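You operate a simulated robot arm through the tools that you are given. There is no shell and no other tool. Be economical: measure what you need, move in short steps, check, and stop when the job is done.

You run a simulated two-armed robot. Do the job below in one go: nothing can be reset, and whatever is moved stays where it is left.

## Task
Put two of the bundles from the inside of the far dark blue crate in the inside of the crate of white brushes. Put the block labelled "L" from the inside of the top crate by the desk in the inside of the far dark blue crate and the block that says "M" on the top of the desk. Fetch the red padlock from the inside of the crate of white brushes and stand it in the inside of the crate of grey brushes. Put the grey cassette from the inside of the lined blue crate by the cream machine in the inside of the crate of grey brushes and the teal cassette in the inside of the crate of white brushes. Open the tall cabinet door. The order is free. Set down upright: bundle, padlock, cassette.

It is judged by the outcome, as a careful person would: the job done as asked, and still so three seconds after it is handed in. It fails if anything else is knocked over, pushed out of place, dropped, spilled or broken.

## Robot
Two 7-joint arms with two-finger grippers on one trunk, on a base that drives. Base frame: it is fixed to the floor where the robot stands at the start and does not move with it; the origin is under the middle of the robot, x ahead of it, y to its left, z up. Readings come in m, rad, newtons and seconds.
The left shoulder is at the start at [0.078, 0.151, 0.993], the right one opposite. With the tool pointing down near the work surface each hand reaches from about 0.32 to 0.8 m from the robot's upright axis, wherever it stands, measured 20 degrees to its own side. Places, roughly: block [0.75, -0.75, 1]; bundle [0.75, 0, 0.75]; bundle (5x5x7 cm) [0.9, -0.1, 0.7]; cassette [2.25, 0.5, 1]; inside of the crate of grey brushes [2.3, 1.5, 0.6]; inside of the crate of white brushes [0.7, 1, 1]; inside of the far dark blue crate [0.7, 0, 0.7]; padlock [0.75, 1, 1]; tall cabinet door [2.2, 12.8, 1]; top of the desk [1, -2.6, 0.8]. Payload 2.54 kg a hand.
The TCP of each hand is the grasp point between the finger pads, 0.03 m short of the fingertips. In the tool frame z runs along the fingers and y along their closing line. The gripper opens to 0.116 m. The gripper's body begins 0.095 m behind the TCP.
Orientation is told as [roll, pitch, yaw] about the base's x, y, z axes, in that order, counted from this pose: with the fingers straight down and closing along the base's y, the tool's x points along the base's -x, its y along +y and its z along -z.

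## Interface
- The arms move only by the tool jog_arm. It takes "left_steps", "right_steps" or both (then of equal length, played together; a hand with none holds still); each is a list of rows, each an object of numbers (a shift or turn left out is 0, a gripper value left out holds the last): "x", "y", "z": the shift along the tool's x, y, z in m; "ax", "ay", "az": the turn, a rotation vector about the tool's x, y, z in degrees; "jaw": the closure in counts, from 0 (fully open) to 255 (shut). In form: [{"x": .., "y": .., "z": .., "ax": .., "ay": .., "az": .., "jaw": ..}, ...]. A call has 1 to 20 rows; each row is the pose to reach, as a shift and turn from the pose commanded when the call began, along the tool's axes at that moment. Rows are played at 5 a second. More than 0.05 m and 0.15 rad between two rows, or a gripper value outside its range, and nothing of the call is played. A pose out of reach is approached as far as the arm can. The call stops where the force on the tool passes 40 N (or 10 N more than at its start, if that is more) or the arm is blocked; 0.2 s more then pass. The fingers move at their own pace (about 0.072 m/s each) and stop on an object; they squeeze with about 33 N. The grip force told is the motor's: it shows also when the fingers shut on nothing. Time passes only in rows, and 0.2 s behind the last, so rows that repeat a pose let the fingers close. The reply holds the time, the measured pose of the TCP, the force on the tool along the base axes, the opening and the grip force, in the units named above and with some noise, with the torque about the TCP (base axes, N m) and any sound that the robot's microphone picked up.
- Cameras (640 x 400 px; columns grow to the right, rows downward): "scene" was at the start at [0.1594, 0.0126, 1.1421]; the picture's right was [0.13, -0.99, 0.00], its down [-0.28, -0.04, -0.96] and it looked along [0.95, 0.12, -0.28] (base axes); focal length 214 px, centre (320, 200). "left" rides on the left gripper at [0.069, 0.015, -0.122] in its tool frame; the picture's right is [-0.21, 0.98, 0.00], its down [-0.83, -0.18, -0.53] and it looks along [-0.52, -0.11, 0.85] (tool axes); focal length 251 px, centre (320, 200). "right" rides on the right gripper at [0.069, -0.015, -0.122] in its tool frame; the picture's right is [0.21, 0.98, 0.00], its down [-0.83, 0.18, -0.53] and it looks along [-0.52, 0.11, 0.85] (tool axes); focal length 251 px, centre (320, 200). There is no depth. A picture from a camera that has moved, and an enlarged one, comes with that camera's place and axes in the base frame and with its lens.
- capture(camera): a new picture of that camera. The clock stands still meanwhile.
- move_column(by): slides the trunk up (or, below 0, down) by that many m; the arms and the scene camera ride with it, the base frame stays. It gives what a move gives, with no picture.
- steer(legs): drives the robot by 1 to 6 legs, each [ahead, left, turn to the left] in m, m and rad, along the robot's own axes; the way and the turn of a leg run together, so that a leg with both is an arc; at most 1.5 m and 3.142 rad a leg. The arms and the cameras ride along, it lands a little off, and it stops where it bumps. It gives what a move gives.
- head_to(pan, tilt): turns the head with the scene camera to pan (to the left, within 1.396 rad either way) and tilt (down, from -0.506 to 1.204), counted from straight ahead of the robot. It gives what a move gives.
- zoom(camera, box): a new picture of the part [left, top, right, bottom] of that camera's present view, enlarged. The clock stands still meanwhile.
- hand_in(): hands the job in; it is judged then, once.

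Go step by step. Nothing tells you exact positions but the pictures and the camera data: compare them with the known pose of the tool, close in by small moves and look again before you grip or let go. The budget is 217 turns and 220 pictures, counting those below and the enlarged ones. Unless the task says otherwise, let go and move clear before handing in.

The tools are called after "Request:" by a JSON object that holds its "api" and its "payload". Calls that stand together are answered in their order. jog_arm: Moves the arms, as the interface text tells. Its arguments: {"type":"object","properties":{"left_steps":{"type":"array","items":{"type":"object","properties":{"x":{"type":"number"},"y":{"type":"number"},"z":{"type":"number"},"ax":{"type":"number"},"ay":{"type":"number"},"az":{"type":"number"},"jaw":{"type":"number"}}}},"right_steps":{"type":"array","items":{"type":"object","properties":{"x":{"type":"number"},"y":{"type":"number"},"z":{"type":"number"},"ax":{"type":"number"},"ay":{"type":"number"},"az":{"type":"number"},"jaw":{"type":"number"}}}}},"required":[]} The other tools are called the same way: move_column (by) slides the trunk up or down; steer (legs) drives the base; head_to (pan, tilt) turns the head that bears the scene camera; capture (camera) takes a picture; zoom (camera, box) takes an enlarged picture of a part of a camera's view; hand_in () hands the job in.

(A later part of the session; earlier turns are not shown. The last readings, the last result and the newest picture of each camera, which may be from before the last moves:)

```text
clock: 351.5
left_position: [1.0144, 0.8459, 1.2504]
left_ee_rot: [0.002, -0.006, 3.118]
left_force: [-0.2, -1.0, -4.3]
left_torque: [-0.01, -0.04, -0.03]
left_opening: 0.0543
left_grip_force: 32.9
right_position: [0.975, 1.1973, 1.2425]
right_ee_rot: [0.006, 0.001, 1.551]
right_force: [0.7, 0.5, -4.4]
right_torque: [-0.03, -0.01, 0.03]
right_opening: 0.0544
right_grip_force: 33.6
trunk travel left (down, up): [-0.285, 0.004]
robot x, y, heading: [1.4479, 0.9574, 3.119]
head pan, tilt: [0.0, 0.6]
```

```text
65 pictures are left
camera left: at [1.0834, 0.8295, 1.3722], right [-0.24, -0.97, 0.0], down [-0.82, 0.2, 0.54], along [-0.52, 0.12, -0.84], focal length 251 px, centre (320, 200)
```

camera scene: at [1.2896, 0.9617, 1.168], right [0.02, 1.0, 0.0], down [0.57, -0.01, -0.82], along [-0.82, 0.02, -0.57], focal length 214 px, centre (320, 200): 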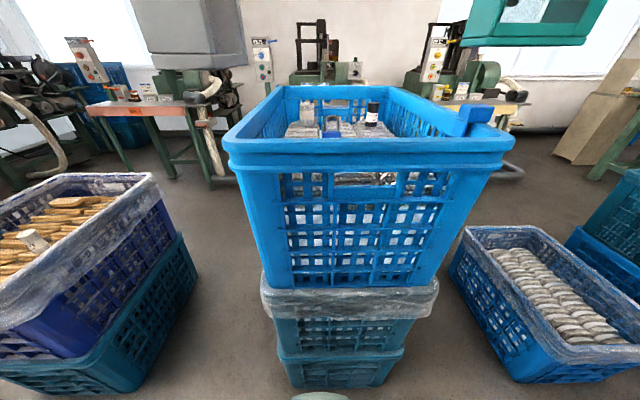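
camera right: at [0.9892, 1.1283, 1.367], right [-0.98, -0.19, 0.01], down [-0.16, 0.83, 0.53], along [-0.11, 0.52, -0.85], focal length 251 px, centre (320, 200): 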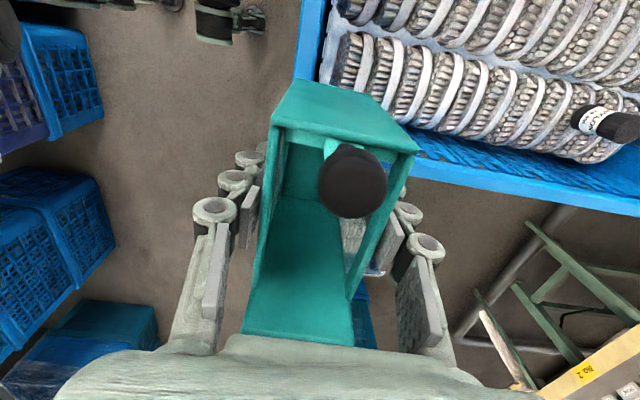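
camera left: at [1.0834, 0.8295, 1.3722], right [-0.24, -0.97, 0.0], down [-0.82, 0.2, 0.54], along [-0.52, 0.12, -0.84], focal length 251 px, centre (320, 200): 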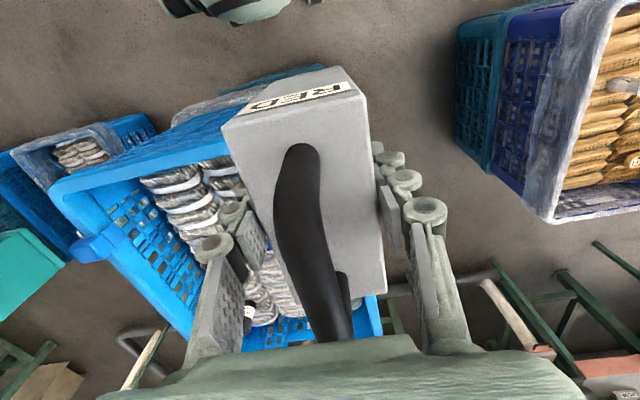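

Request:
{"api": "zoom", "payload": {"camera": "scene", "box": [220, 70, 520, 240]}}

Request:
{"api": "zoom", "payload": {"camera": "right", "box": [280, 0, 640, 260]}}

```text
2.13 times, centred on (370, 155) of scene
camera zoom: at [1.2896, 0.9617, 1.168], right [0.02, 1.0, 0.0], down [0.57, -0.01, -0.82], along [-0.82, 0.02, -0.57], focal length 458 px, centre (213, 296)
```

zoom: 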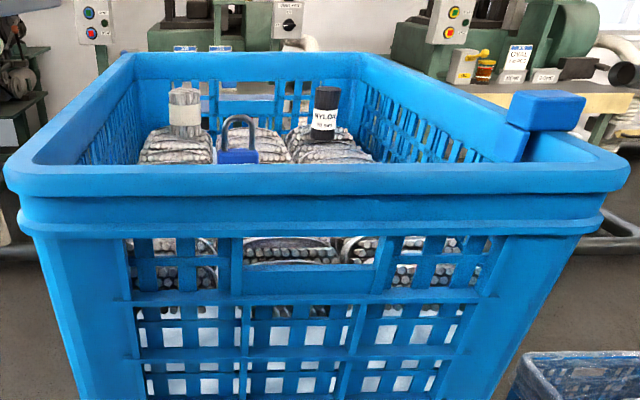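

```text
1.54 times, centred on (460, 130) of right
camera zoom: at [0.9892, 1.1283, 1.367], right [-0.98, -0.19, 0.01], down [-0.16, 0.83, 0.53], along [-0.11, 0.52, -0.85], focal length 387 px, centre (105, 308)
```

zoom: 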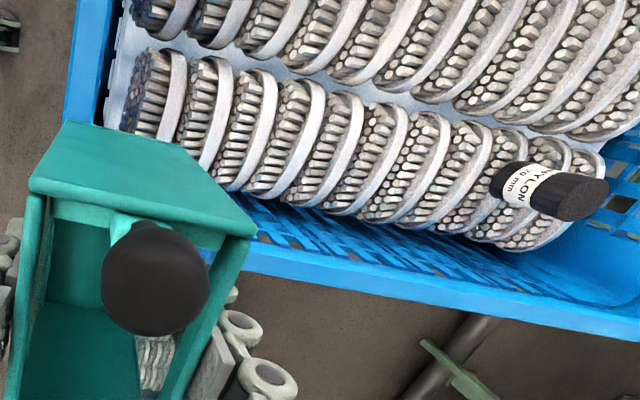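

The far-end column near (.865,1.115) is free. I'll bring the teal cassette sideways, over the rim, then lower it.

Request:
{"api": "jog_arm", "payload": {"right_steps": [{"x": 0.02}, {"x": 0.045}, {"x": 0.07}, {"x": 0.084}, {"x": 0.084, "z": 0.015}, {"x": 0.084, "z": 0.035}, {"x": 0.084, "z": 0.055}, {"x": 0.084, "y": 0.02, "z": 0.06}, {"x": 0.084, "y": 0.045, "z": 0.06}, {"x": 0.084, "y": 0.07, "z": 0.06}, {"x": 0.084, "y": 0.09, "z": 0.06}, {"x": 0.084, "y": 0.108, "z": 0.06}, {"x": 0.084, "y": 0.108, "z": 0.08}, {"x": 0.084, "y": 0.108, "z": 0.105}, {"x": 0.084, "y": 0.108, "z": 0.13}, {"x": 0.084, "y": 0.108, "z": 0.155}, {"x": 0.084, "y": 0.108, "z": 0.175}]}}

Request:
{"api": "capture", "payload": {"camera": "right"}}

Request:
{"api": "zoom", "payload": {"camera": "scene", "box": [220, 50, 520, 220]}}

```text
clock: 355.1
left_position: [1.0145, 0.8459, 1.251]
left_ee_rot: [0.002, -0.004, 3.119]
left_force: [0.3, 0.2, -4.9]
left_torque: [0.02, -0.01, 0.02]
left_opening: 0.0543
left_grip_force: 32.6
right_position: [0.8632, 1.115, 1.0708]
right_ee_rot: [0.006, 0.002, 1.549]
right_force: [1.3, -0.6, -4.2]
right_torque: [-0.09, 0.0, 0.0]
right_opening: 0.0543
right_grip_force: 33.0
trunk travel left (down, up): [-0.285, 0.004]
robot x, y, heading: [1.4482, 0.9596, 3.122]
head pan, tilt: [0.0, 0.6]
```

```text
62 pictures are left
camera right: at [0.8781, 1.047, 1.1937], right [-0.98, -0.19, 0.01], down [-0.16, 0.83, 0.53], along [-0.11, 0.52, -0.85], focal length 251 px, centre (320, 200)
```

right: 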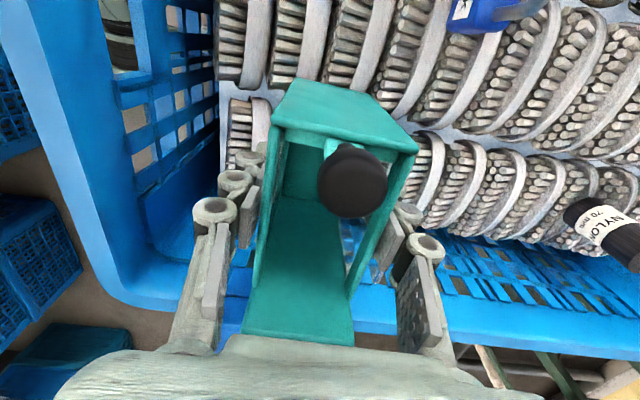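

```text
2.13 times, centred on (370, 135) of scene
camera zoom: at [1.2893, 0.9618, 1.168], right [0.02, 1.0, 0.0], down [0.57, -0.01, -0.82], along [-0.82, 0.02, -0.57], focal length 458 px, centre (213, 339)
```

zoom: 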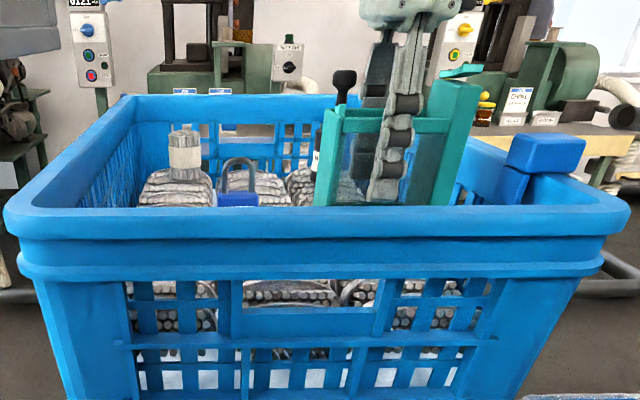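

Shift 2 cm toward the middle column and lower to contact.

Request:
{"api": "jog_arm", "payload": {"right_steps": [{"x": 0.01}, {"x": 0.02}, {"x": 0.02, "z": 0.008}, {"x": 0.02, "z": 0.016}, {"x": 0.02, "z": 0.024}, {"x": 0.02, "z": 0.03}]}}

Request:
{"api": "jog_arm", "payload": {"right_steps": [{"z": 0.003}, {"z": 0.006}, {"z": 0.009}]}}

Request:
{"api": "jog_arm", "payload": {"right_steps": [{"z": 0.002}, {"z": 0.004}]}}

Request:
{"api": "zoom", "payload": {"camera": "scene", "box": [220, 50, 520, 220]}}

```text
clock: 356.5
left_position: [1.0139, 0.8477, 1.2513]
left_ee_rot: [0.004, -0.006, 3.117]
left_force: [0.1, 0.2, -3.9]
left_torque: [0.0, -0.02, 0.04]
left_opening: 0.0543
left_grip_force: 32.6
right_position: [0.8636, 1.0948, 1.0394]
right_ee_rot: [0.008, 0.002, 1.549]
right_force: [-0.4, -0.5, -3.8]
right_torque: [-0.08, -0.01, -0.01]
right_opening: 0.0542
right_grip_force: 33.5
trunk travel left (down, up): [-0.285, 0.004]
robot x, y, heading: [1.4483, 0.9567, 3.121]
head pan, tilt: [0.0, 0.6]
```

```text
clock: 357.3
left_position: [1.0162, 0.8456, 1.2522]
left_ee_rot: [0.002, -0.01, 3.118]
left_force: [0.5, 0.0, -3.9]
left_torque: [-0.01, -0.03, 0.02]
left_opening: 0.0542
left_grip_force: 32.7
right_position: [0.8639, 1.0939, 1.0366]
right_ee_rot: [0.016, 0.006, 1.55]
right_force: [-3.0, 0.9, 25.7]
right_torque: [0.03, 0.1, 0.06]
right_opening: 0.0548
right_grip_force: 33.1
trunk travel left (down, up): [-0.285, 0.004]
robot x, y, heading: [1.4459, 0.9586, 3.117]
head pan, tilt: [0.0, 0.6]
```

```text
clock: 357.9
left_position: [1.0156, 0.8451, 1.2526]
left_ee_rot: [0.003, -0.008, 3.118]
left_force: [0.3, 0.0, -3.7]
left_torque: [0.06, -0.03, -0.02]
left_opening: 0.0541
left_grip_force: 32.7
right_position: [0.8651, 1.0929, 1.0282]
right_ee_rot: [0.012, 0.001, 1.551]
right_force: [-1.6, -1.6, 24.3]
right_torque: [-0.1, 0.04, 0.0]
right_opening: 0.0544
right_grip_force: 33.3
trunk travel left (down, up): [-0.285, 0.004]
robot x, y, heading: [1.4467, 0.9576, 3.119]
head pan, tilt: [0.0, 0.6]
```

```text
2.13 times, centred on (370, 135) of scene
camera zoom: at [1.2919, 0.961, 1.1685], right [0.02, 1.0, 0.0], down [0.56, -0.01, -0.83], along [-0.83, 0.02, -0.56], focal length 458 px, centre (213, 339)
```

zoom: 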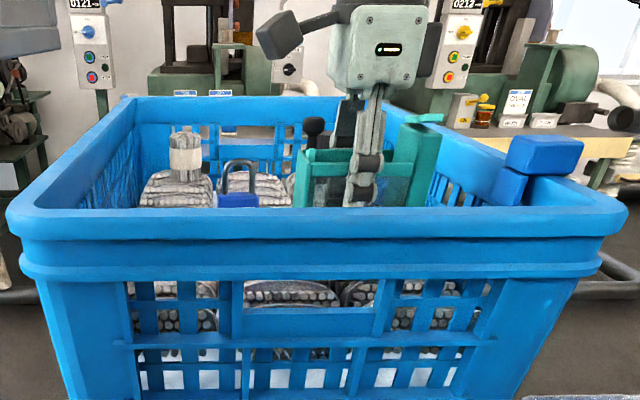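

It is seated. Relax slightly, open partly, and rise.

Request:
{"api": "jog_arm", "payload": {"right_steps": [{"z": -0.002}, {"z": -0.003}, {"z": -0.003, "jaw": 130}, {"z": -0.003, "jaw": 105}, {"z": -0.003, "jaw": 90}, {"z": -0.003, "jaw": 90}]}}

Request:
{"api": "capture", "payload": {"camera": "right"}}

Request:
{"api": "zoom", "payload": {"camera": "scene", "box": [220, 50, 520, 220]}}

```text
clock: 359.3
left_position: [1.0143, 0.8457, 1.2507]
left_ee_rot: [0.003, -0.006, 3.116]
left_force: [-0.2, -0.2, -3.4]
left_torque: [0.02, 0.0, 0.04]
left_opening: 0.0544
left_grip_force: 32.7
right_position: [0.8628, 1.0955, 1.0298]
right_ee_rot: [0.006, 0.002, 1.55]
right_force: [0.2, -0.2, -0.5]
right_torque: [0.02, -0.02, 0.01]
right_opening: 0.075
right_grip_force: 0.1
trunk travel left (down, up): [-0.285, 0.004]
robot x, y, heading: [1.4466, 0.9551, 3.126]
head pan, tilt: [0.0, 0.6]
```

```text
59 pictures are left
camera right: at [0.8781, 1.0271, 1.1528], right [-0.98, -0.19, 0.01], down [-0.16, 0.83, 0.53], along [-0.11, 0.52, -0.85], focal length 251 px, centre (320, 200)
```

right: 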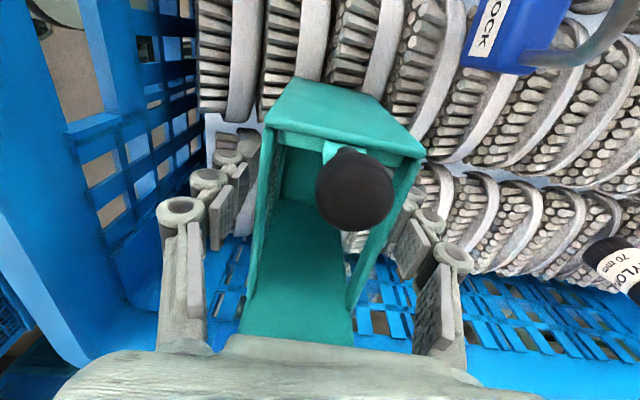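

```text
2.13 times, centred on (370, 135) of scene
camera zoom: at [1.2899, 0.9616, 1.1681], right [0.02, 1.0, 0.0], down [0.57, -0.01, -0.82], along [-0.82, 0.02, -0.57], focal length 458 px, centre (213, 339)
```

zoom: 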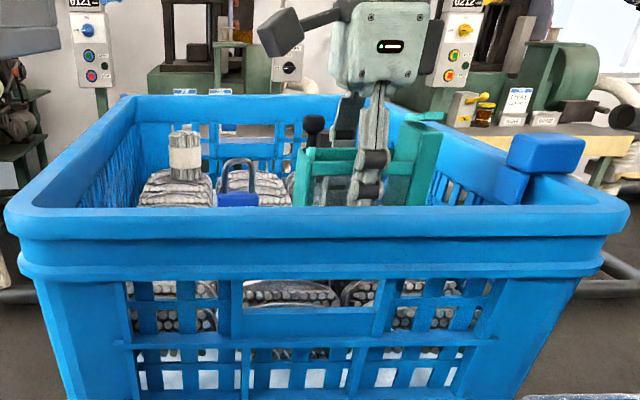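

Request:
{"api": "jog_arm", "payload": {"right_steps": [{"z": -0.02}, {"z": -0.045}, {"z": -0.07}, {"z": -0.1}, {"z": -0.13}, {"z": -0.15, "y": -0.01}, {"z": -0.165, "y": -0.04}, {"z": -0.175, "y": -0.08}, {"z": -0.19, "y": -0.12}, {"z": -0.2, "y": -0.16}]}}

Request:
{"api": "zoom", "payload": {"camera": "scene", "box": [220, 50, 520, 220]}}

Request:
{"api": "capture", "payload": {"camera": "right"}}

```text
clock: 361.5
left_position: [1.0148, 0.8454, 1.2517]
left_ee_rot: [0.003, -0.006, 3.119]
left_force: [0.6, 1.0, -4.1]
left_torque: [0.0, -0.01, -0.02]
left_opening: 0.0545
left_grip_force: 33.4
right_position: [1.0288, 1.0919, 1.2319]
right_ee_rot: [0.006, 0.001, 1.55]
right_force: [0.1, -0.1, 0.4]
right_torque: [0.02, 0.03, -0.02]
right_opening: 0.0753
right_grip_force: 0.0
trunk travel left (down, up): [-0.285, 0.004]
robot x, y, heading: [1.4479, 0.9542, 3.127]
head pan, tilt: [0.0, 0.6]
```

```text
2.13 times, centred on (370, 135) of scene
camera zoom: at [1.2907, 0.9617, 1.1683], right [0.02, 1.0, 0.0], down [0.56, -0.01, -0.83], along [-0.83, 0.02, -0.56], focal length 458 px, centre (213, 339)
```

zoom: 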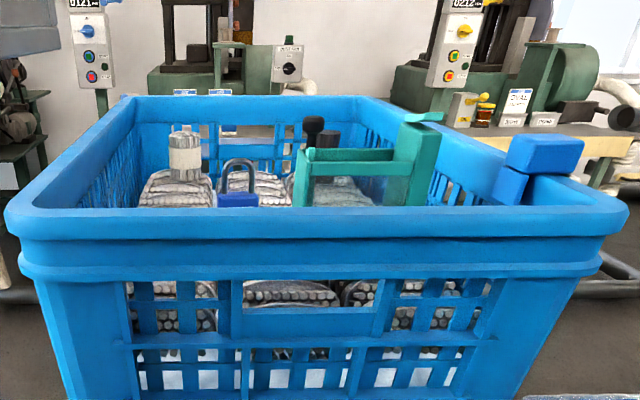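

```text
56 pictures are left
camera right: at [1.0435, 1.0232, 1.355], right [-0.98, -0.19, 0.01], down [-0.16, 0.83, 0.53], along [-0.11, 0.52, -0.85], focal length 251 px, centre (320, 200)
```

right: 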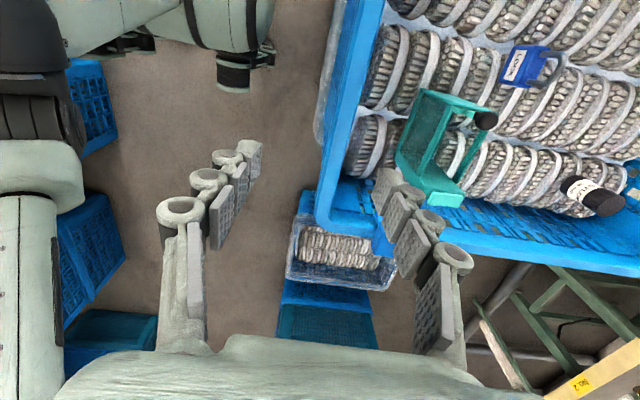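

Teal stands upright in the white-brush crate with everything else undisturbed. Next grey: I'll strafe to y≈1.55, turn around toward the grey-brush crate, and reset the right gripper.

Request:
{"api": "steer", "payload": {"legs": [[0, -0.6, 0], [0, 0, -1.57], [0, 0, -1.56]]}}

Request:
{"api": "jog_arm", "payload": {"right_steps": [{"az": -8}, {"az": -16}, {"az": -24}, {"az": -32}, {"az": -40}, {"az": -48}, {"az": -56}, {"az": -64}, {"az": -72}, {"az": -80}, {"az": -88}]}}

Request:
{"api": "capture", "payload": {"camera": "scene"}}

Request:
{"api": "capture", "payload": {"camera": "right"}}

```text
clock: 375.8
left_position: [1.8933, 1.6808, 1.2505]
left_ee_rot: [0.003, -0.004, -0.04]
left_force: [-0.5, -1.0, -3.5]
left_torque: [0.02, -0.01, -0.01]
left_opening: 0.0542
left_grip_force: 32.9
right_position: [1.8778, 1.436, 1.231]
right_ee_rot: [0.008, 0.002, -1.605]
right_force: [-0.2, 0.2, 0.7]
right_torque: [0.0, 0.0, -0.03]
right_opening: 0.0751
right_grip_force: 0.0
trunk travel left (down, up): [-0.285, 0.004]
robot x, y, heading: [1.4573, 1.5772, -0.036]
head pan, tilt: [0.0, 0.6]
```

```text
clock: 378.2
left_position: [1.8938, 1.6815, 1.2512]
left_ee_rot: [0.004, -0.006, -0.038]
left_force: [-0.3, 0.0, -4.2]
left_torque: [-0.01, 0.0, 0.02]
left_opening: 0.0542
left_grip_force: 33.1
right_position: [1.879, 1.4358, 1.2309]
right_ee_rot: [0.003, -0.008, -0.066]
right_force: [-0.2, -0.2, -0.2]
right_torque: [0.04, 0.01, 0.0]
right_opening: 0.0751
right_grip_force: 0.1
trunk travel left (down, up): [-0.285, 0.004]
robot x, y, heading: [1.4583, 1.574, -0.027]
head pan, tilt: [0.0, 0.6]
```

```text
55 pictures are left
camera scene: at [1.614, 1.5711, 1.1681], right [-0.03, -1.0, 0.0], down [-0.56, 0.02, -0.82], along [0.82, -0.03, -0.57], focal length 214 px, centre (320, 200)
```

scene: 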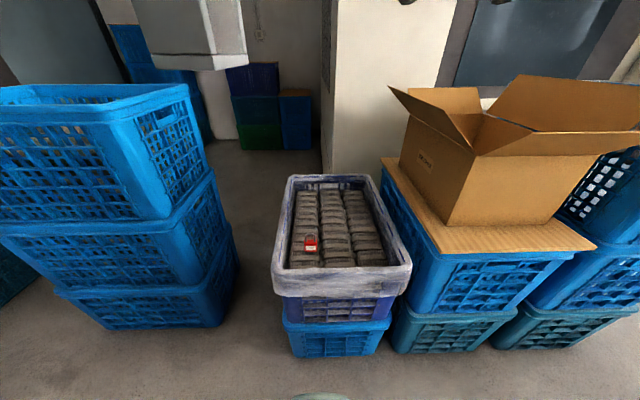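

```text
54 pictures are left
camera right: at [1.8075, 1.4262, 1.3543], right [-0.15, 0.99, 0.0], down [0.83, 0.13, 0.54], along [0.53, 0.08, -0.84], focal length 251 px, centre (320, 200)
```

right: 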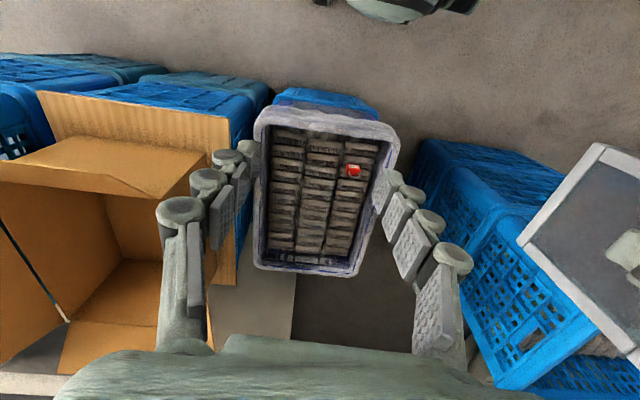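

The padlock still stands. I'll tuck the right hand closer, edge forward, and bring the grey cassette over the crate with the trunk left high.

Request:
{"api": "jog_arm", "payload": {"right_steps": [{"x": 0.03, "z": -0.015}, {"x": 0.06, "z": -0.03}, {"x": 0.09, "z": -0.04}]}}

Request:
{"api": "steer", "payload": {"legs": [[0.14, -0.06, 0.03]]}}

Request:
{"api": "capture", "payload": {"camera": "left"}}

Request:
{"api": "capture", "payload": {"camera": "scene"}}

```text
clock: 379.0
left_position: [1.8931, 1.681, 1.252]
left_ee_rot: [0.005, -0.006, -0.039]
left_force: [0.3, -0.1, -3.9]
left_torque: [-0.01, 0.01, -0.03]
left_opening: 0.0545
left_grip_force: 32.6
right_position: [1.7871, 1.4421, 1.2704]
right_ee_rot: [0.002, -0.005, -0.068]
right_force: [-0.4, -0.6, 0.5]
right_torque: [-0.03, -0.01, -0.05]
right_opening: 0.075
right_grip_force: 0.0
trunk travel left (down, up): [-0.285, 0.004]
robot x, y, heading: [1.458, 1.576, -0.035]
head pan, tilt: [0.0, 0.6]
```

```text
clock: 380.4
left_position: [2.026, 1.6302, 1.2508]
left_ee_rot: [0.003, -0.007, -0.006]
left_force: [1.3, -1.2, -3.7]
left_torque: [0.0, 0.04, 0.01]
left_opening: 0.0543
left_grip_force: 32.9
right_position: [1.9288, 1.388, 1.2695]
right_ee_rot: [0.001, -0.008, -0.037]
right_force: [0.3, -0.8, -0.9]
right_torque: [0.01, 0.03, 0.0]
right_opening: 0.0751
right_grip_force: 0.1
trunk travel left (down, up): [-0.285, 0.004]
robot x, y, heading: [1.5977, 1.5123, -0.003]
head pan, tilt: [0.0, 0.6]
```

```text
53 pictures are left
camera left: at [1.957, 1.6467, 1.3721], right [0.22, 0.98, 0.0], down [0.82, -0.19, 0.54], along [0.53, -0.12, -0.84], focal length 251 px, centre (320, 200)
```

left: 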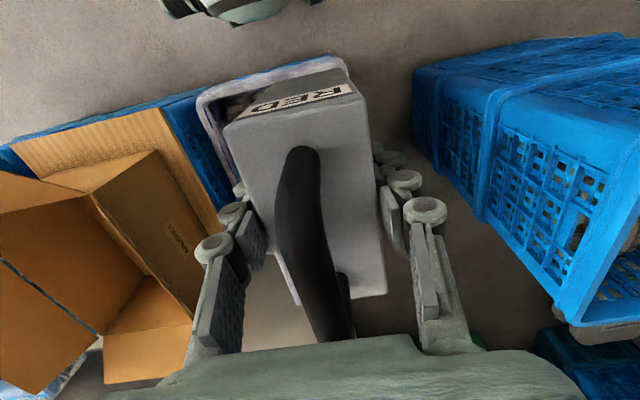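

```text
52 pictures are left
camera scene: at [1.7504, 1.5126, 1.168], right [0.0, -1.0, 0.0], down [-0.57, 0.0, -0.82], along [0.82, 0.0, -0.57], focal length 214 px, centre (320, 200)
```

scene: 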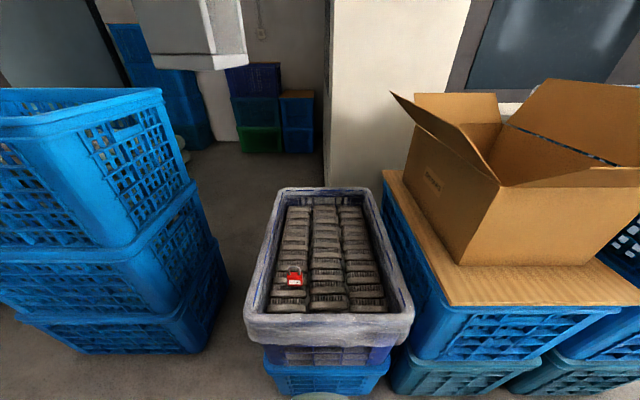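

I'll descend to z≈1.0, move over (2.20,1.44), then continue down to ≈.76.

Request:
{"api": "jog_arm", "payload": {"left_steps": [{"z": 0.02}, {"z": 0.045}, {"z": 0.07}, {"z": 0.1}, {"z": 0.13}, {"z": 0.16}, {"z": 0.19}, {"z": 0.22}, {"z": 0.25}, {"x": -0.02, "y": -0.02, "z": 0.255}, {"x": -0.04, "y": -0.042, "z": 0.26}, {"x": -0.06, "y": -0.064, "z": 0.265}, {"x": -0.08, "y": -0.086, "z": 0.27}, {"x": -0.1, "y": -0.108, "z": 0.275}, {"x": -0.12, "y": -0.13, "z": 0.28}, {"x": -0.14, "y": -0.152, "z": 0.285}, {"x": -0.157, "y": -0.172, "z": 0.29}, {"x": -0.17, "y": -0.186, "z": 0.295}, {"x": -0.174, "y": -0.19, "z": 0.3}, {"x": -0.174, "y": -0.19, "z": 0.3}]}}

Request:
{"api": "jog_arm", "payload": {"left_steps": [{"z": 0.02}, {"z": 0.045}, {"z": 0.07}, {"z": 0.095}, {"z": 0.12}, {"z": 0.145}, {"z": 0.17}, {"z": 0.19}, {"z": 0.2}]}}

Request:
{"api": "zoom", "payload": {"camera": "scene", "box": [220, 140, 460, 340]}}

Request:
{"api": "capture", "payload": {"camera": "right"}}

```text
clock: 384.6
left_position: [2.2013, 1.4408, 0.9542]
left_ee_rot: [0.004, -0.005, -0.007]
left_force: [-0.3, -0.2, -4.6]
left_torque: [-0.02, 0.04, 0.02]
left_opening: 0.0543
left_grip_force: 33.1
right_position: [1.9283, 1.3884, 1.2695]
right_ee_rot: [0.002, -0.008, -0.04]
right_force: [-0.4, 0.5, 0.8]
right_torque: [0.0, 0.02, -0.04]
right_opening: 0.075
right_grip_force: 0.1
trunk travel left (down, up): [-0.285, 0.004]
robot x, y, heading: [1.596, 1.5135, 0.0]
head pan, tilt: [0.0, 0.6]
```

```text
clock: 386.6
left_position: [2.2015, 1.4404, 0.7507]
left_ee_rot: [0.004, -0.007, -0.008]
left_force: [-0.2, -0.8, -3.1]
left_torque: [0.01, 0.01, 0.0]
left_opening: 0.0542
left_grip_force: 33.0
right_position: [1.9284, 1.389, 1.2694]
right_ee_rot: [0.002, -0.005, -0.038]
right_force: [-0.6, -0.9, -0.3]
right_torque: [0.03, 0.02, 0.0]
right_opening: 0.075
right_grip_force: 0.0
trunk travel left (down, up): [-0.285, 0.004]
robot x, y, heading: [1.5974, 1.5129, -0.005]
head pan, tilt: [0.0, 0.6]
```

```text
2.00 times, centred on (340, 240) of scene
camera zoom: at [1.7499, 1.5128, 1.1681], right [0.0, -1.0, 0.0], down [-0.57, 0.0, -0.82], along [0.82, 0.0, -0.57], focal length 429 px, centre (280, 120)
```

zoom: 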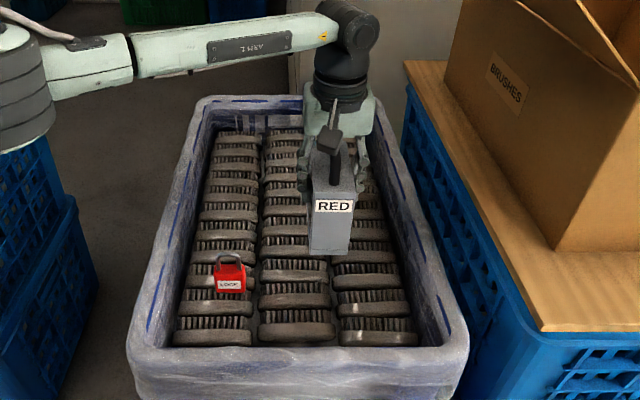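

```text
50 pictures are left
camera right: at [1.858, 1.3767, 1.3923], right [-0.18, 0.98, 0.0], down [0.83, 0.15, 0.54], along [0.53, 0.1, -0.84], focal length 251 px, centre (320, 200)
```

right: 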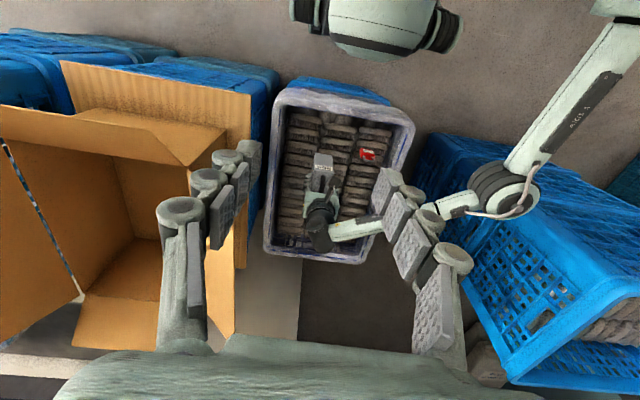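

I'll centre it on the middle brush column (y≈1.47) and lower to contact.

Request:
{"api": "jog_arm", "payload": {"left_steps": [{"y": 0.015}, {"y": 0.03}, {"y": 0.03, "z": 0.01}, {"y": 0.03, "z": 0.02}, {"y": 0.03, "z": 0.03}, {"y": 0.03, "z": 0.038}, {"y": 0.03, "z": 0.044}]}}

Request:
{"api": "jog_arm", "payload": {"left_steps": [{"z": 0.004}, {"z": 0.008}, {"z": 0.012}]}}

Request:
{"api": "jog_arm", "payload": {"left_steps": [{"z": 0.003}, {"z": 0.006}]}}

Request:
{"api": "zoom", "payload": {"camera": "scene", "box": [220, 140, 460, 340]}}

```text
clock: 388.2
left_position: [2.2025, 1.4726, 0.707]
left_ee_rot: [0.005, -0.005, -0.007]
left_force: [-0.6, 0.3, -3.0]
left_torque: [0.0, 0.02, 0.01]
left_opening: 0.0541
left_grip_force: 32.7
right_position: [1.928, 1.3883, 1.2691]
right_ee_rot: [0.002, -0.008, -0.037]
right_force: [0.1, 0.1, -0.4]
right_torque: [0.0, 0.02, 0.05]
right_opening: 0.0753
right_grip_force: 0.0
trunk travel left (down, up): [-0.285, 0.004]
robot x, y, heading: [1.5961, 1.5103, -0.002]
head pan, tilt: [0.0, 0.6]
```

```text
clock: 389.0
left_position: [2.2024, 1.4718, 0.6957]
left_ee_rot: [0.005, -0.005, -0.007]
left_force: [0.4, 0.5, -4.7]
left_torque: [0.0, 0.0, -0.02]
left_opening: 0.0544
left_grip_force: 33.2
right_position: [1.9277, 1.3887, 1.2688]
right_ee_rot: [0.0, -0.006, -0.039]
right_force: [-0.3, 0.0, 0.7]
right_torque: [0.03, -0.01, -0.01]
right_opening: 0.075
right_grip_force: 0.1
trunk travel left (down, up): [-0.285, 0.004]
robot x, y, heading: [1.5911, 1.5124, -0.002]
head pan, tilt: [0.0, 0.6]
```

```text
clock: 389.6
left_position: [2.2005, 1.4717, 0.6895]
left_ee_rot: [0.002, -0.006, -0.008]
left_force: [0.6, -0.3, -4.9]
left_torque: [0.02, 0.0, -0.01]
left_opening: 0.0542
left_grip_force: 33.1
right_position: [1.9277, 1.3879, 1.2698]
right_ee_rot: [0.001, -0.007, -0.039]
right_force: [-0.6, 1.0, -0.5]
right_torque: [0.0, -0.01, -0.01]
right_opening: 0.075
right_grip_force: 0.0
trunk travel left (down, up): [-0.285, 0.004]
robot x, y, heading: [1.5927, 1.513, -0.002]
head pan, tilt: [0.0, 0.6]
```

```text
2.00 times, centred on (340, 240) of scene
camera zoom: at [1.7498, 1.5128, 1.1681], right [0.0, -1.0, 0.0], down [-0.57, 0.0, -0.82], along [0.82, 0.0, -0.57], focal length 429 px, centre (280, 120)
```

zoom: 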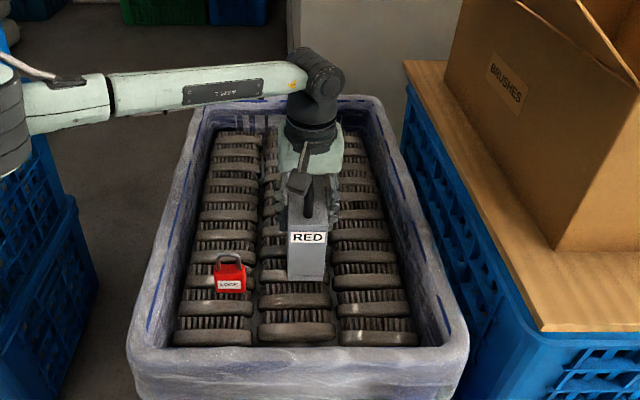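

Still hanging; continue down in small steps.

Request:
{"api": "jog_arm", "payload": {"left_steps": [{"z": 0.003}, {"z": 0.006}, {"z": 0.009}]}}

Request:
{"api": "jog_arm", "payload": {"left_steps": [{"z": 0.003}, {"z": 0.006}]}}

Request:
{"api": "jog_arm", "payload": {"left_steps": [{"z": 0.002}, {"z": 0.004}]}}

Request:
{"api": "zoom", "payload": {"camera": "scene", "box": [260, 180, 420, 310]}}

```text
clock: 390.4
left_position: [2.2019, 1.4725, 0.682]
left_ee_rot: [0.004, -0.008, -0.006]
left_force: [-0.5, 3.5, 6.9]
left_torque: [-0.01, 0.7, -0.21]
left_opening: 0.0546
left_grip_force: 32.8
right_position: [1.9262, 1.3898, 1.2696]
right_ee_rot: [0.002, -0.009, -0.037]
right_force: [-0.1, -0.1, -0.1]
right_torque: [-0.01, 0.01, -0.01]
right_opening: 0.0749
right_grip_force: 0.1
trunk travel left (down, up): [-0.285, 0.004]
robot x, y, heading: [1.5954, 1.5122, 0.002]
head pan, tilt: [0.0, 0.6]
```

```text
clock: 391.0
left_position: [2.2024, 1.4721, 0.6787]
left_ee_rot: [0.002, -0.014, -0.005]
left_force: [2.4, 1.9, 28.0]
left_torque: [0.13, -0.18, -0.03]
left_opening: 0.0548
left_grip_force: 33.4
right_position: [1.925, 1.389, 1.2712]
right_ee_rot: [0.002, -0.01, -0.039]
right_force: [0.0, 0.2, -0.1]
right_torque: [0.03, -0.01, -0.02]
right_opening: 0.0751
right_grip_force: 0.1
trunk travel left (down, up): [-0.285, 0.004]
robot x, y, heading: [1.5919, 1.5135, -0.006]
head pan, tilt: [0.0, 0.6]
```

```text
clock: 391.6
left_position: [2.2017, 1.4716, 0.6728]
left_ee_rot: [0.001, -0.013, -0.009]
left_force: [5.6, -0.9, 27.0]
left_torque: [-0.05, -0.1, 0.03]
left_opening: 0.0545
left_grip_force: 33.1
right_position: [1.926, 1.3898, 1.2706]
right_ee_rot: [0.001, -0.011, -0.038]
right_force: [0.4, -1.7, 0.0]
right_torque: [-0.03, 0.01, 0.01]
right_opening: 0.0749
right_grip_force: 0.0
trunk travel left (down, up): [-0.285, 0.004]
robot x, y, heading: [1.5964, 1.5128, -0.005]
head pan, tilt: [0.0, 0.6]
```

```text
3.08 times, centred on (340, 245) of scene
camera zoom: at [1.7474, 1.5128, 1.1686], right [0.0, -1.0, 0.0], down [-0.56, 0.0, -0.83], along [0.83, 0.0, -0.56], focal length 660 px, centre (258, 62)
```

zoom: 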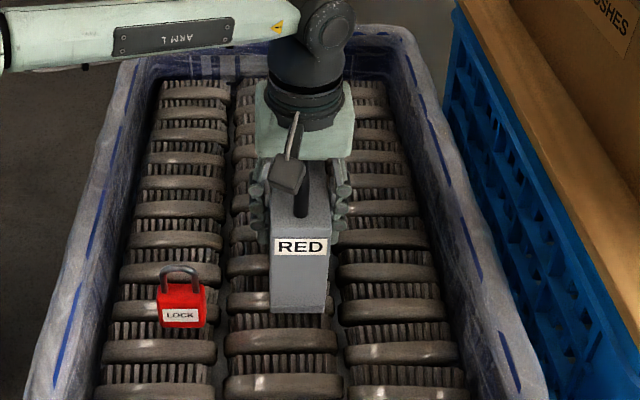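

Contact is firm. Relax, open and check.

Request:
{"api": "jog_arm", "payload": {"left_steps": [{"z": -0.003}, {"z": -0.004}, {"z": -0.004, "jaw": 130}, {"z": -0.004, "jaw": 105}, {"z": -0.004, "jaw": 90}, {"z": -0.004, "jaw": 90}]}}

Request:
{"api": "zoom", "payload": {"camera": "scene", "box": [260, 180, 420, 310]}}

Request:
{"api": "capture", "payload": {"camera": "left"}}

```text
clock: 393.0
left_position: [2.2004, 1.4746, 0.6748]
left_ee_rot: [0.004, -0.005, -0.006]
left_force: [-0.2, 0.1, -0.1]
left_torque: [0.01, 0.05, -0.01]
left_opening: 0.075
left_grip_force: 0.1
right_position: [1.9276, 1.3895, 1.2699]
right_ee_rot: [0.001, -0.006, -0.037]
right_force: [-0.2, -0.1, -0.2]
right_torque: [-0.03, 0.02, -0.01]
right_opening: 0.075
right_grip_force: 0.2
trunk travel left (down, up): [-0.285, 0.004]
robot x, y, heading: [1.5945, 1.5114, 0.0]
head pan, tilt: [0.0, 0.6]
```

```text
3.08 times, centred on (340, 245) of scene
camera zoom: at [1.7495, 1.5128, 1.1681], right [0.0, -1.0, 0.0], down [-0.56, 0.0, -0.83], along [0.83, 0.0, -0.56], focal length 660 px, centre (258, 62)
```

zoom: 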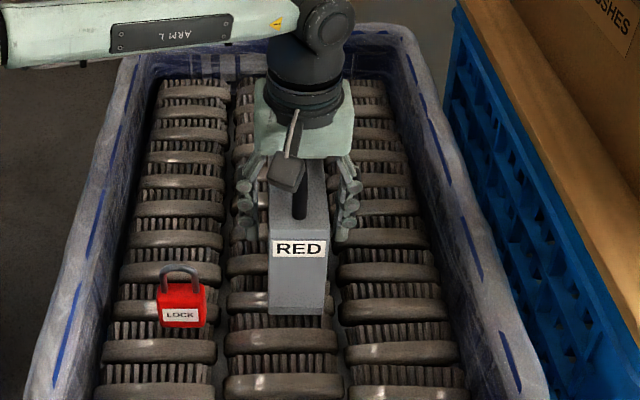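

```text
46 pictures are left
camera left: at [2.1314, 1.4883, 0.7966], right [0.22, 0.98, 0.0], down [0.82, -0.19, 0.54], along [0.53, -0.12, -0.84], focal length 251 px, centre (320, 200)
```

left: 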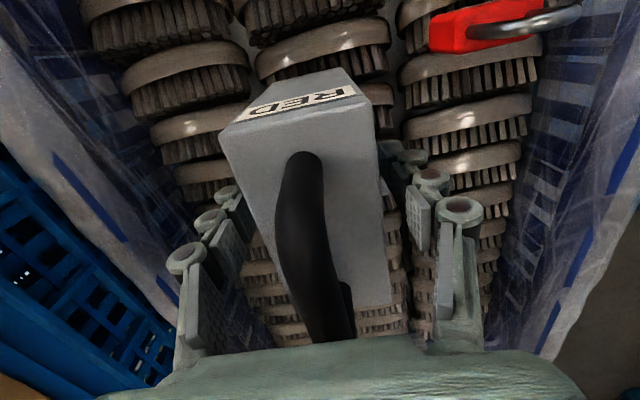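

It stands. Rise straight up, retract and check.

Request:
{"api": "jog_arm", "payload": {"left_steps": [{"z": -0.02}, {"z": -0.045}, {"z": -0.075}, {"z": -0.11}, {"z": -0.15}, {"z": -0.19}, {"z": -0.23}, {"z": -0.27}, {"z": -0.31}, {"z": -0.35, "x": 0.02, "y": 0.01}, {"z": -0.38, "x": 0.05, "y": 0.03}, {"z": -0.41, "x": 0.08, "y": 0.05}, {"z": -0.44, "x": 0.11, "y": 0.07}, {"z": -0.47, "x": 0.14, "y": 0.09}, {"z": -0.5, "x": 0.17, "y": 0.11}]}}

Request:
{"api": "zoom", "payload": {"camera": "scene", "box": [240, 160, 440, 330]}}

Request:
{"api": "capture", "payload": {"camera": "left"}}

```text
clock: 396.2
left_position: [2.0273, 1.5789, 1.1777]
left_ee_rot: [0.004, -0.008, -0.009]
left_force: [-1.1, 0.6, -0.1]
left_torque: [-0.01, -0.01, -0.03]
left_opening: 0.0748
left_grip_force: 0.0
right_position: [1.9259, 1.3893, 1.2713]
right_ee_rot: [0.002, -0.009, -0.039]
right_force: [0.0, -0.1, -0.1]
right_torque: [0.01, -0.06, 0.01]
right_opening: 0.075
right_grip_force: 0.1
trunk travel left (down, up): [-0.285, 0.004]
robot x, y, heading: [1.597, 1.5143, -0.003]
head pan, tilt: [0.0, 0.6]
```

```text
2.35 times, centred on (340, 245) of scene
camera zoom: at [1.7484, 1.5132, 1.1683], right [0.0, -1.0, 0.0], down [-0.56, 0.0, -0.83], along [0.83, 0.0, -0.56], focal length 505 px, centre (273, 94)
```

zoom: 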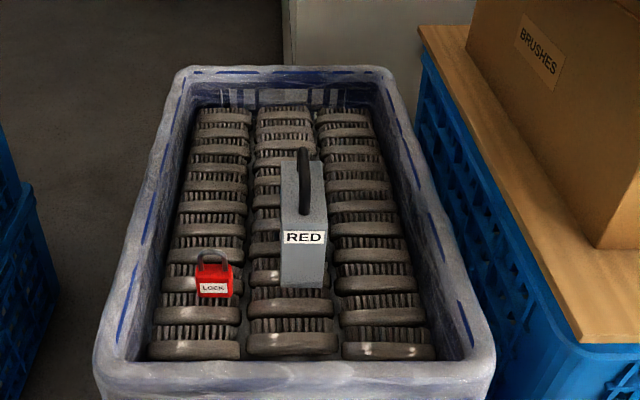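

```text
44 pictures are left
camera left: at [1.957, 1.5941, 1.2976], right [0.22, 0.97, 0.0], down [0.82, -0.19, 0.54], along [0.53, -0.12, -0.84], focal length 251 px, centre (320, 200)
```

left: 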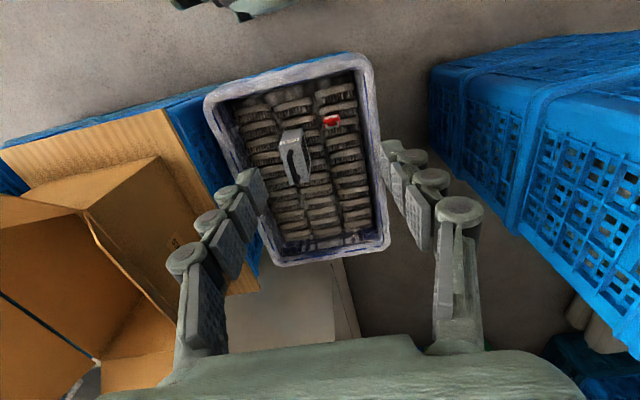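

Grey cassette and padlock both stand upright. Only the cabinet door at [2.2,12.8] remains. I'll back off, turn to +y and look down the aisle.

Request:
{"api": "steer", "payload": {"legs": [[-0.2, 0, 0], [0, 0, 1.573]]}}

Request:
{"api": "head_to", "payload": {"pan": 0, "tilt": 0.25}}

Request:
{"api": "capture", "payload": {"camera": "scene"}}

```text
clock: 401.6
left_position: [1.3465, 1.9492, 1.1765]
left_ee_rot: [0.004, -0.008, 1.53]
left_force: [0.2, -0.3, 0.3]
left_torque: [-0.01, 0.01, -0.01]
left_opening: 0.075
left_grip_force: 0.1
right_position: [1.5321, 1.8426, 1.2701]
right_ee_rot: [0.002, -0.008, 1.5]
right_force: [-0.2, 0.7, 0.5]
right_torque: [0.01, -0.01, 0.03]
right_opening: 0.075
right_grip_force: 0.1
trunk travel left (down, up): [-0.285, 0.004]
robot x, y, heading: [1.3963, 1.5149, 1.536]
head pan, tilt: [0.0, 0.6]
```

```text
clock: 402.4
left_position: [1.3461, 1.9488, 1.1763]
left_ee_rot: [0.004, -0.007, 1.529]
left_force: [-0.5, -0.1, 0.8]
left_torque: [0.02, 0.02, 0.01]
left_opening: 0.0751
left_grip_force: 0.1
right_position: [1.5328, 1.842, 1.2705]
right_ee_rot: [0.002, -0.007, 1.499]
right_force: [-0.5, -1.2, 0.1]
right_torque: [-0.02, -0.02, 0.02]
right_opening: 0.0752
right_grip_force: 0.2
trunk travel left (down, up): [-0.285, 0.004]
robot x, y, heading: [1.4, 1.5126, 1.534]
head pan, tilt: [0.0, 0.25]
```

```text
43 pictures are left
camera scene: at [1.4015, 1.675, 1.2003], right [1.0, -0.03, 0.0], down [-0.01, -0.25, -0.97], along [0.03, 0.97, -0.25], focal length 214 px, centre (320, 200)
```

scene: 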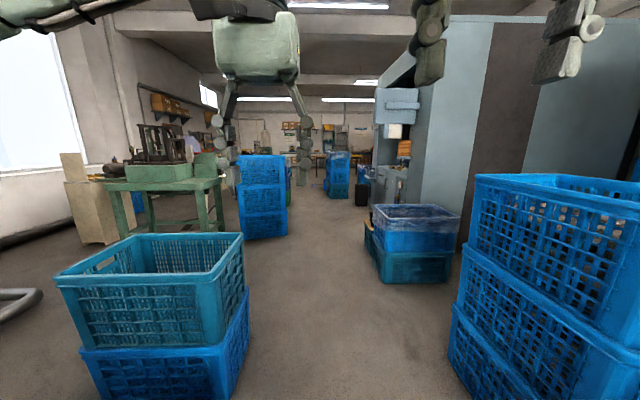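

The aisle runs ahead at x≈1.4 between crate stacks. I'll drive up in stages with a look between.

Request:
{"api": "steer", "payload": {"legs": [[0, -0.03, 0.034], [1.3, 0, 0], [0.9, 0, 0]]}}

Request:
{"api": "capture", "payload": {"camera": "scene"}}

```text
clock: 413.8
left_position: [1.3672, 4.1331, 1.1753]
left_ee_rot: [0.003, -0.006, 1.568]
left_force: [0.7, 0.5, 0.6]
left_torque: [-0.02, 0.01, 0.01]
left_opening: 0.0753
left_grip_force: 0.0
right_position: [1.5567, 4.0317, 1.2696]
right_ee_rot: [0.001, -0.006, 1.537]
right_force: [-0.3, 0.6, -0.6]
right_torque: [-0.01, -0.03, 0.0]
right_opening: 0.0752
right_grip_force: 0.1
trunk travel left (down, up): [-0.285, 0.004]
robot x, y, heading: [1.4352, 3.6966, 1.571]
head pan, tilt: [0.0, 0.25]
```

```text
42 pictures are left
camera scene: at [1.4321, 3.8603, 1.2003], right [1.0, 0.0, 0.0], down [0.0, -0.25, -0.97], along [0.0, 0.97, -0.25], focal length 214 px, centre (320, 200)
```

scene: 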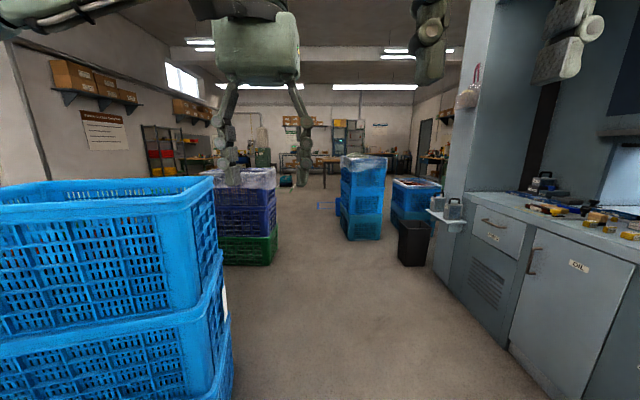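

Request:
{"api": "steer", "payload": {"legs": [[1.3, 0.02, 0], [1.2, 0.04, 0]]}}

Request:
{"api": "capture", "payload": {"camera": "scene"}}

```text
clock: 425.8
left_position: [1.324, 6.5911, 1.1764]
left_ee_rot: [0.003, -0.007, 1.553]
left_force: [-0.2, -0.2, -0.2]
left_torque: [0.01, 0.02, 0.03]
left_opening: 0.0752
left_grip_force: 0.0
right_position: [1.5116, 6.489, 1.2696]
right_ee_rot: [0.002, -0.007, 1.522]
right_force: [-0.3, -0.4, 0.2]
right_torque: [-0.02, -0.02, 0.01]
right_opening: 0.075
right_grip_force: 0.1
trunk travel left (down, up): [-0.285, 0.004]
robot x, y, heading: [1.3837, 6.1559, 1.56]
head pan, tilt: [0.0, 0.25]
```

```text
41 pictures are left
camera scene: at [1.3858, 6.3186, 1.2003], right [1.0, -0.01, 0.0], down [0.0, -0.25, -0.97], along [0.01, 0.97, -0.25], focal length 214 px, centre (320, 200)
```

scene: 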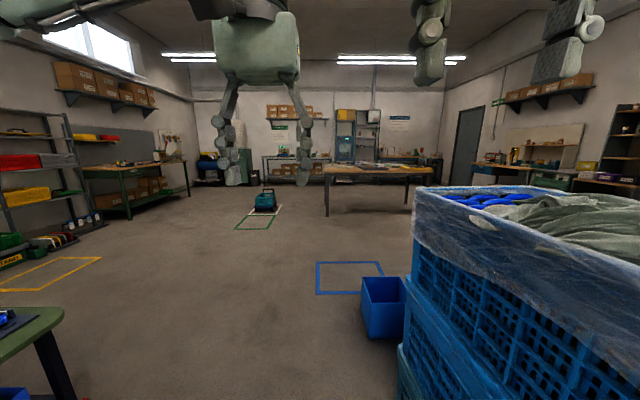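

The room opens up; the tall cabinet is on the far wall behind a wooden table (x 1.5–3.1, y≈9.9). I'll pass left of the table, between it and the teal item on the floor.

Request:
{"api": "steer", "payload": {"legs": [[1.4, 0.15, 0.01], [1.4, 0.18, 0]]}}

Request:
{"api": "head_to", "payload": {"pan": -0.2, "tilt": 0.2}}

Request:
{"api": "capture", "payload": {"camera": "scene"}}

```text
clock: 439.4
left_position: [1.0374, 9.3658, 1.1753]
left_ee_rot: [0.004, -0.007, 1.57]
left_force: [-1.0, 0.5, 0.0]
left_torque: [-0.01, -0.02, -0.01]
left_opening: 0.0753
left_grip_force: 0.1
right_position: [1.2273, 9.2671, 1.2689]
right_ee_rot: [0.002, -0.007, 1.54]
right_force: [0.8, -0.6, -0.2]
right_torque: [-0.02, 0.0, -0.01]
right_opening: 0.0751
right_grip_force: 0.0
trunk travel left (down, up): [-0.285, 0.004]
robot x, y, heading: [1.1058, 8.9321, 1.576]
head pan, tilt: [0.0, 0.25]
```

```text
clock: 440.1
left_position: [1.038, 9.367, 1.1757]
left_ee_rot: [0.005, -0.006, 1.568]
left_force: [-0.3, 0.2, -0.7]
left_torque: [-0.01, 0.03, -0.02]
left_opening: 0.0751
left_grip_force: 0.0
right_position: [1.2267, 9.2664, 1.2697]
right_ee_rot: [0.002, -0.008, 1.54]
right_force: [0.2, -0.2, 0.5]
right_torque: [0.0, -0.01, -0.02]
right_opening: 0.0753
right_grip_force: 0.1
trunk travel left (down, up): [-0.285, 0.004]
robot x, y, heading: [1.1057, 8.932, 1.578]
head pan, tilt: [-0.201, 0.201]
```

```text
40 pictures are left
camera scene: at [1.1229, 9.0932, 1.2049], right [0.98, -0.19, 0.0], down [-0.04, -0.2, -0.98], along [0.19, 0.96, -0.2], focal length 214 px, centre (320, 200)
```

scene: 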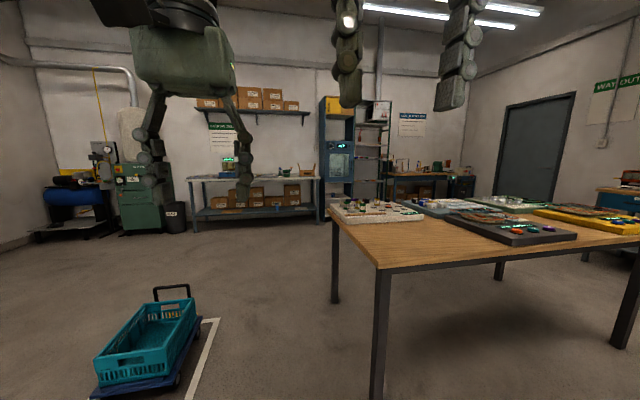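

Request:
{"api": "zoom", "payload": {"camera": "scene", "box": [300, 80, 420, 230]}}

Request:
{"api": "steer", "payload": {"legs": [[1.3, 0.0, 0], [0.5, -0.15, 0]]}}

Request:
{"api": "head_to", "payload": {"pan": -0.5, "tilt": 0.2}}

Request:
{"api": "capture", "payload": {"camera": "scene"}}

```text
2.67 times, centred on (360, 155) of scene
camera zoom: at [1.1229, 9.0932, 1.2049], right [0.98, -0.19, 0.0], down [-0.04, -0.2, -0.98], along [0.19, 0.96, -0.2], focal length 572 px, centre (213, 320)
```

zoom: 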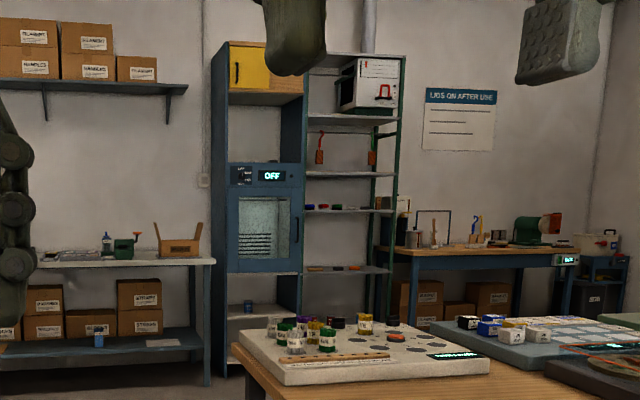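

```text
clock: 449.4
left_position: [1.1827, 11.202, 1.1756]
left_ee_rot: [0.004, -0.006, 1.576]
left_force: [0.1, 0.0, -0.3]
left_torque: [0.01, 0.0, 0.01]
left_opening: 0.0751
left_grip_force: 0.0
right_position: [1.3739, 11.1015, 1.269]
right_ee_rot: [0.0, -0.008, 1.542]
right_force: [0.1, 0.2, 0.5]
right_torque: [-0.04, 0.04, -0.02]
right_opening: 0.0752
right_grip_force: 0.0
trunk travel left (down, up): [-0.285, 0.004]
robot x, y, heading: [1.2529, 10.7662, 1.575]
head pan, tilt: [-0.201, 0.201]
```

```text
clock: 450.2
left_position: [1.1839, 11.2012, 1.1759]
left_ee_rot: [0.004, -0.008, 1.573]
left_force: [0.2, -0.7, -0.4]
left_torque: [-0.03, 0.03, 0.04]
left_opening: 0.075
left_grip_force: 0.0
right_position: [1.3746, 11.1024, 1.2693]
right_ee_rot: [0.003, -0.005, 1.544]
right_force: [-0.6, 0.5, -0.8]
right_torque: [0.0, 0.01, -0.04]
right_opening: 0.075
right_grip_force: 0.1
trunk travel left (down, up): [-0.285, 0.004]
robot x, y, heading: [1.2587, 10.7658, 1.577]
head pan, tilt: [-0.499, 0.201]
```

```text
38 pictures are left
camera scene: at [1.2956, 10.9183, 1.2049], right [0.88, -0.47, 0.0], down [-0.09, -0.18, -0.98], along [0.46, 0.86, -0.2], focal length 214 px, centre (320, 200)
```

scene: 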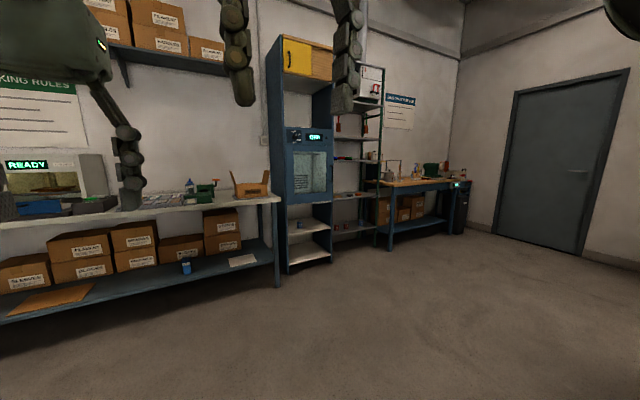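

The tall cabinet's blue glass door is at about (2.2,12.85). I'll drive to about 0.9 m in front of it and zoom.

Request:
{"api": "steer", "payload": {"legs": [[0.55, 0, 0], [0.55, -0.9, 0]]}}

Request:
{"api": "head_to", "payload": {"pan": 0, "tilt": 0.25}}

Request:
{"api": "capture", "payload": {"camera": "scene"}}

```text
clock: 461.8
left_position: [2.0248, 12.3331, 1.176]
left_ee_rot: [0.002, -0.009, 1.599]
left_force: [-0.2, -0.6, 0.9]
left_torque: [-0.04, 0.02, 0.0]
left_opening: 0.0748
left_grip_force: 0.0
right_position: [2.2184, 12.2377, 1.2695]
right_ee_rot: [0.002, -0.007, 1.569]
right_force: [1.1, -0.4, -0.4]
right_torque: [-0.01, 0.0, 0.03]
right_opening: 0.0752
right_grip_force: 0.1
trunk travel left (down, up): [-0.285, 0.004]
robot x, y, heading: [2.1067, 11.8981, 1.607]
head pan, tilt: [-0.499, 0.201]
```

```text
clock: 462.8
left_position: [2.0241, 12.3317, 1.1755]
left_ee_rot: [0.002, -0.007, 1.598]
left_force: [-0.5, 1.0, 0.7]
left_torque: [-0.02, 0.03, 0.01]
left_opening: 0.0748
left_grip_force: 0.0
right_position: [2.2187, 12.2367, 1.2694]
right_ee_rot: [0.002, -0.007, 1.569]
right_force: [0.5, 0.0, 0.2]
right_torque: [0.0, 0.0, 0.01]
right_opening: 0.0752
right_grip_force: 0.1
trunk travel left (down, up): [-0.285, 0.004]
robot x, y, heading: [2.1048, 11.8965, 1.605]
head pan, tilt: [0.0, 0.25]
```

```text
37 pictures are left
camera scene: at [2.1, 12.0625, 1.2004], right [1.0, 0.03, 0.0], down [0.01, -0.25, -0.97], along [-0.03, 0.97, -0.25], focal length 214 px, centre (320, 200)
```

scene: 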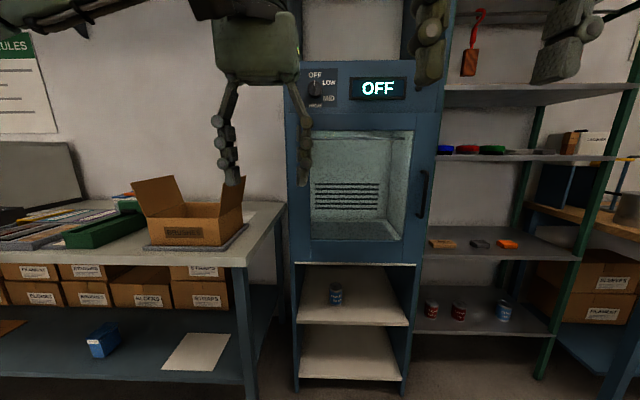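

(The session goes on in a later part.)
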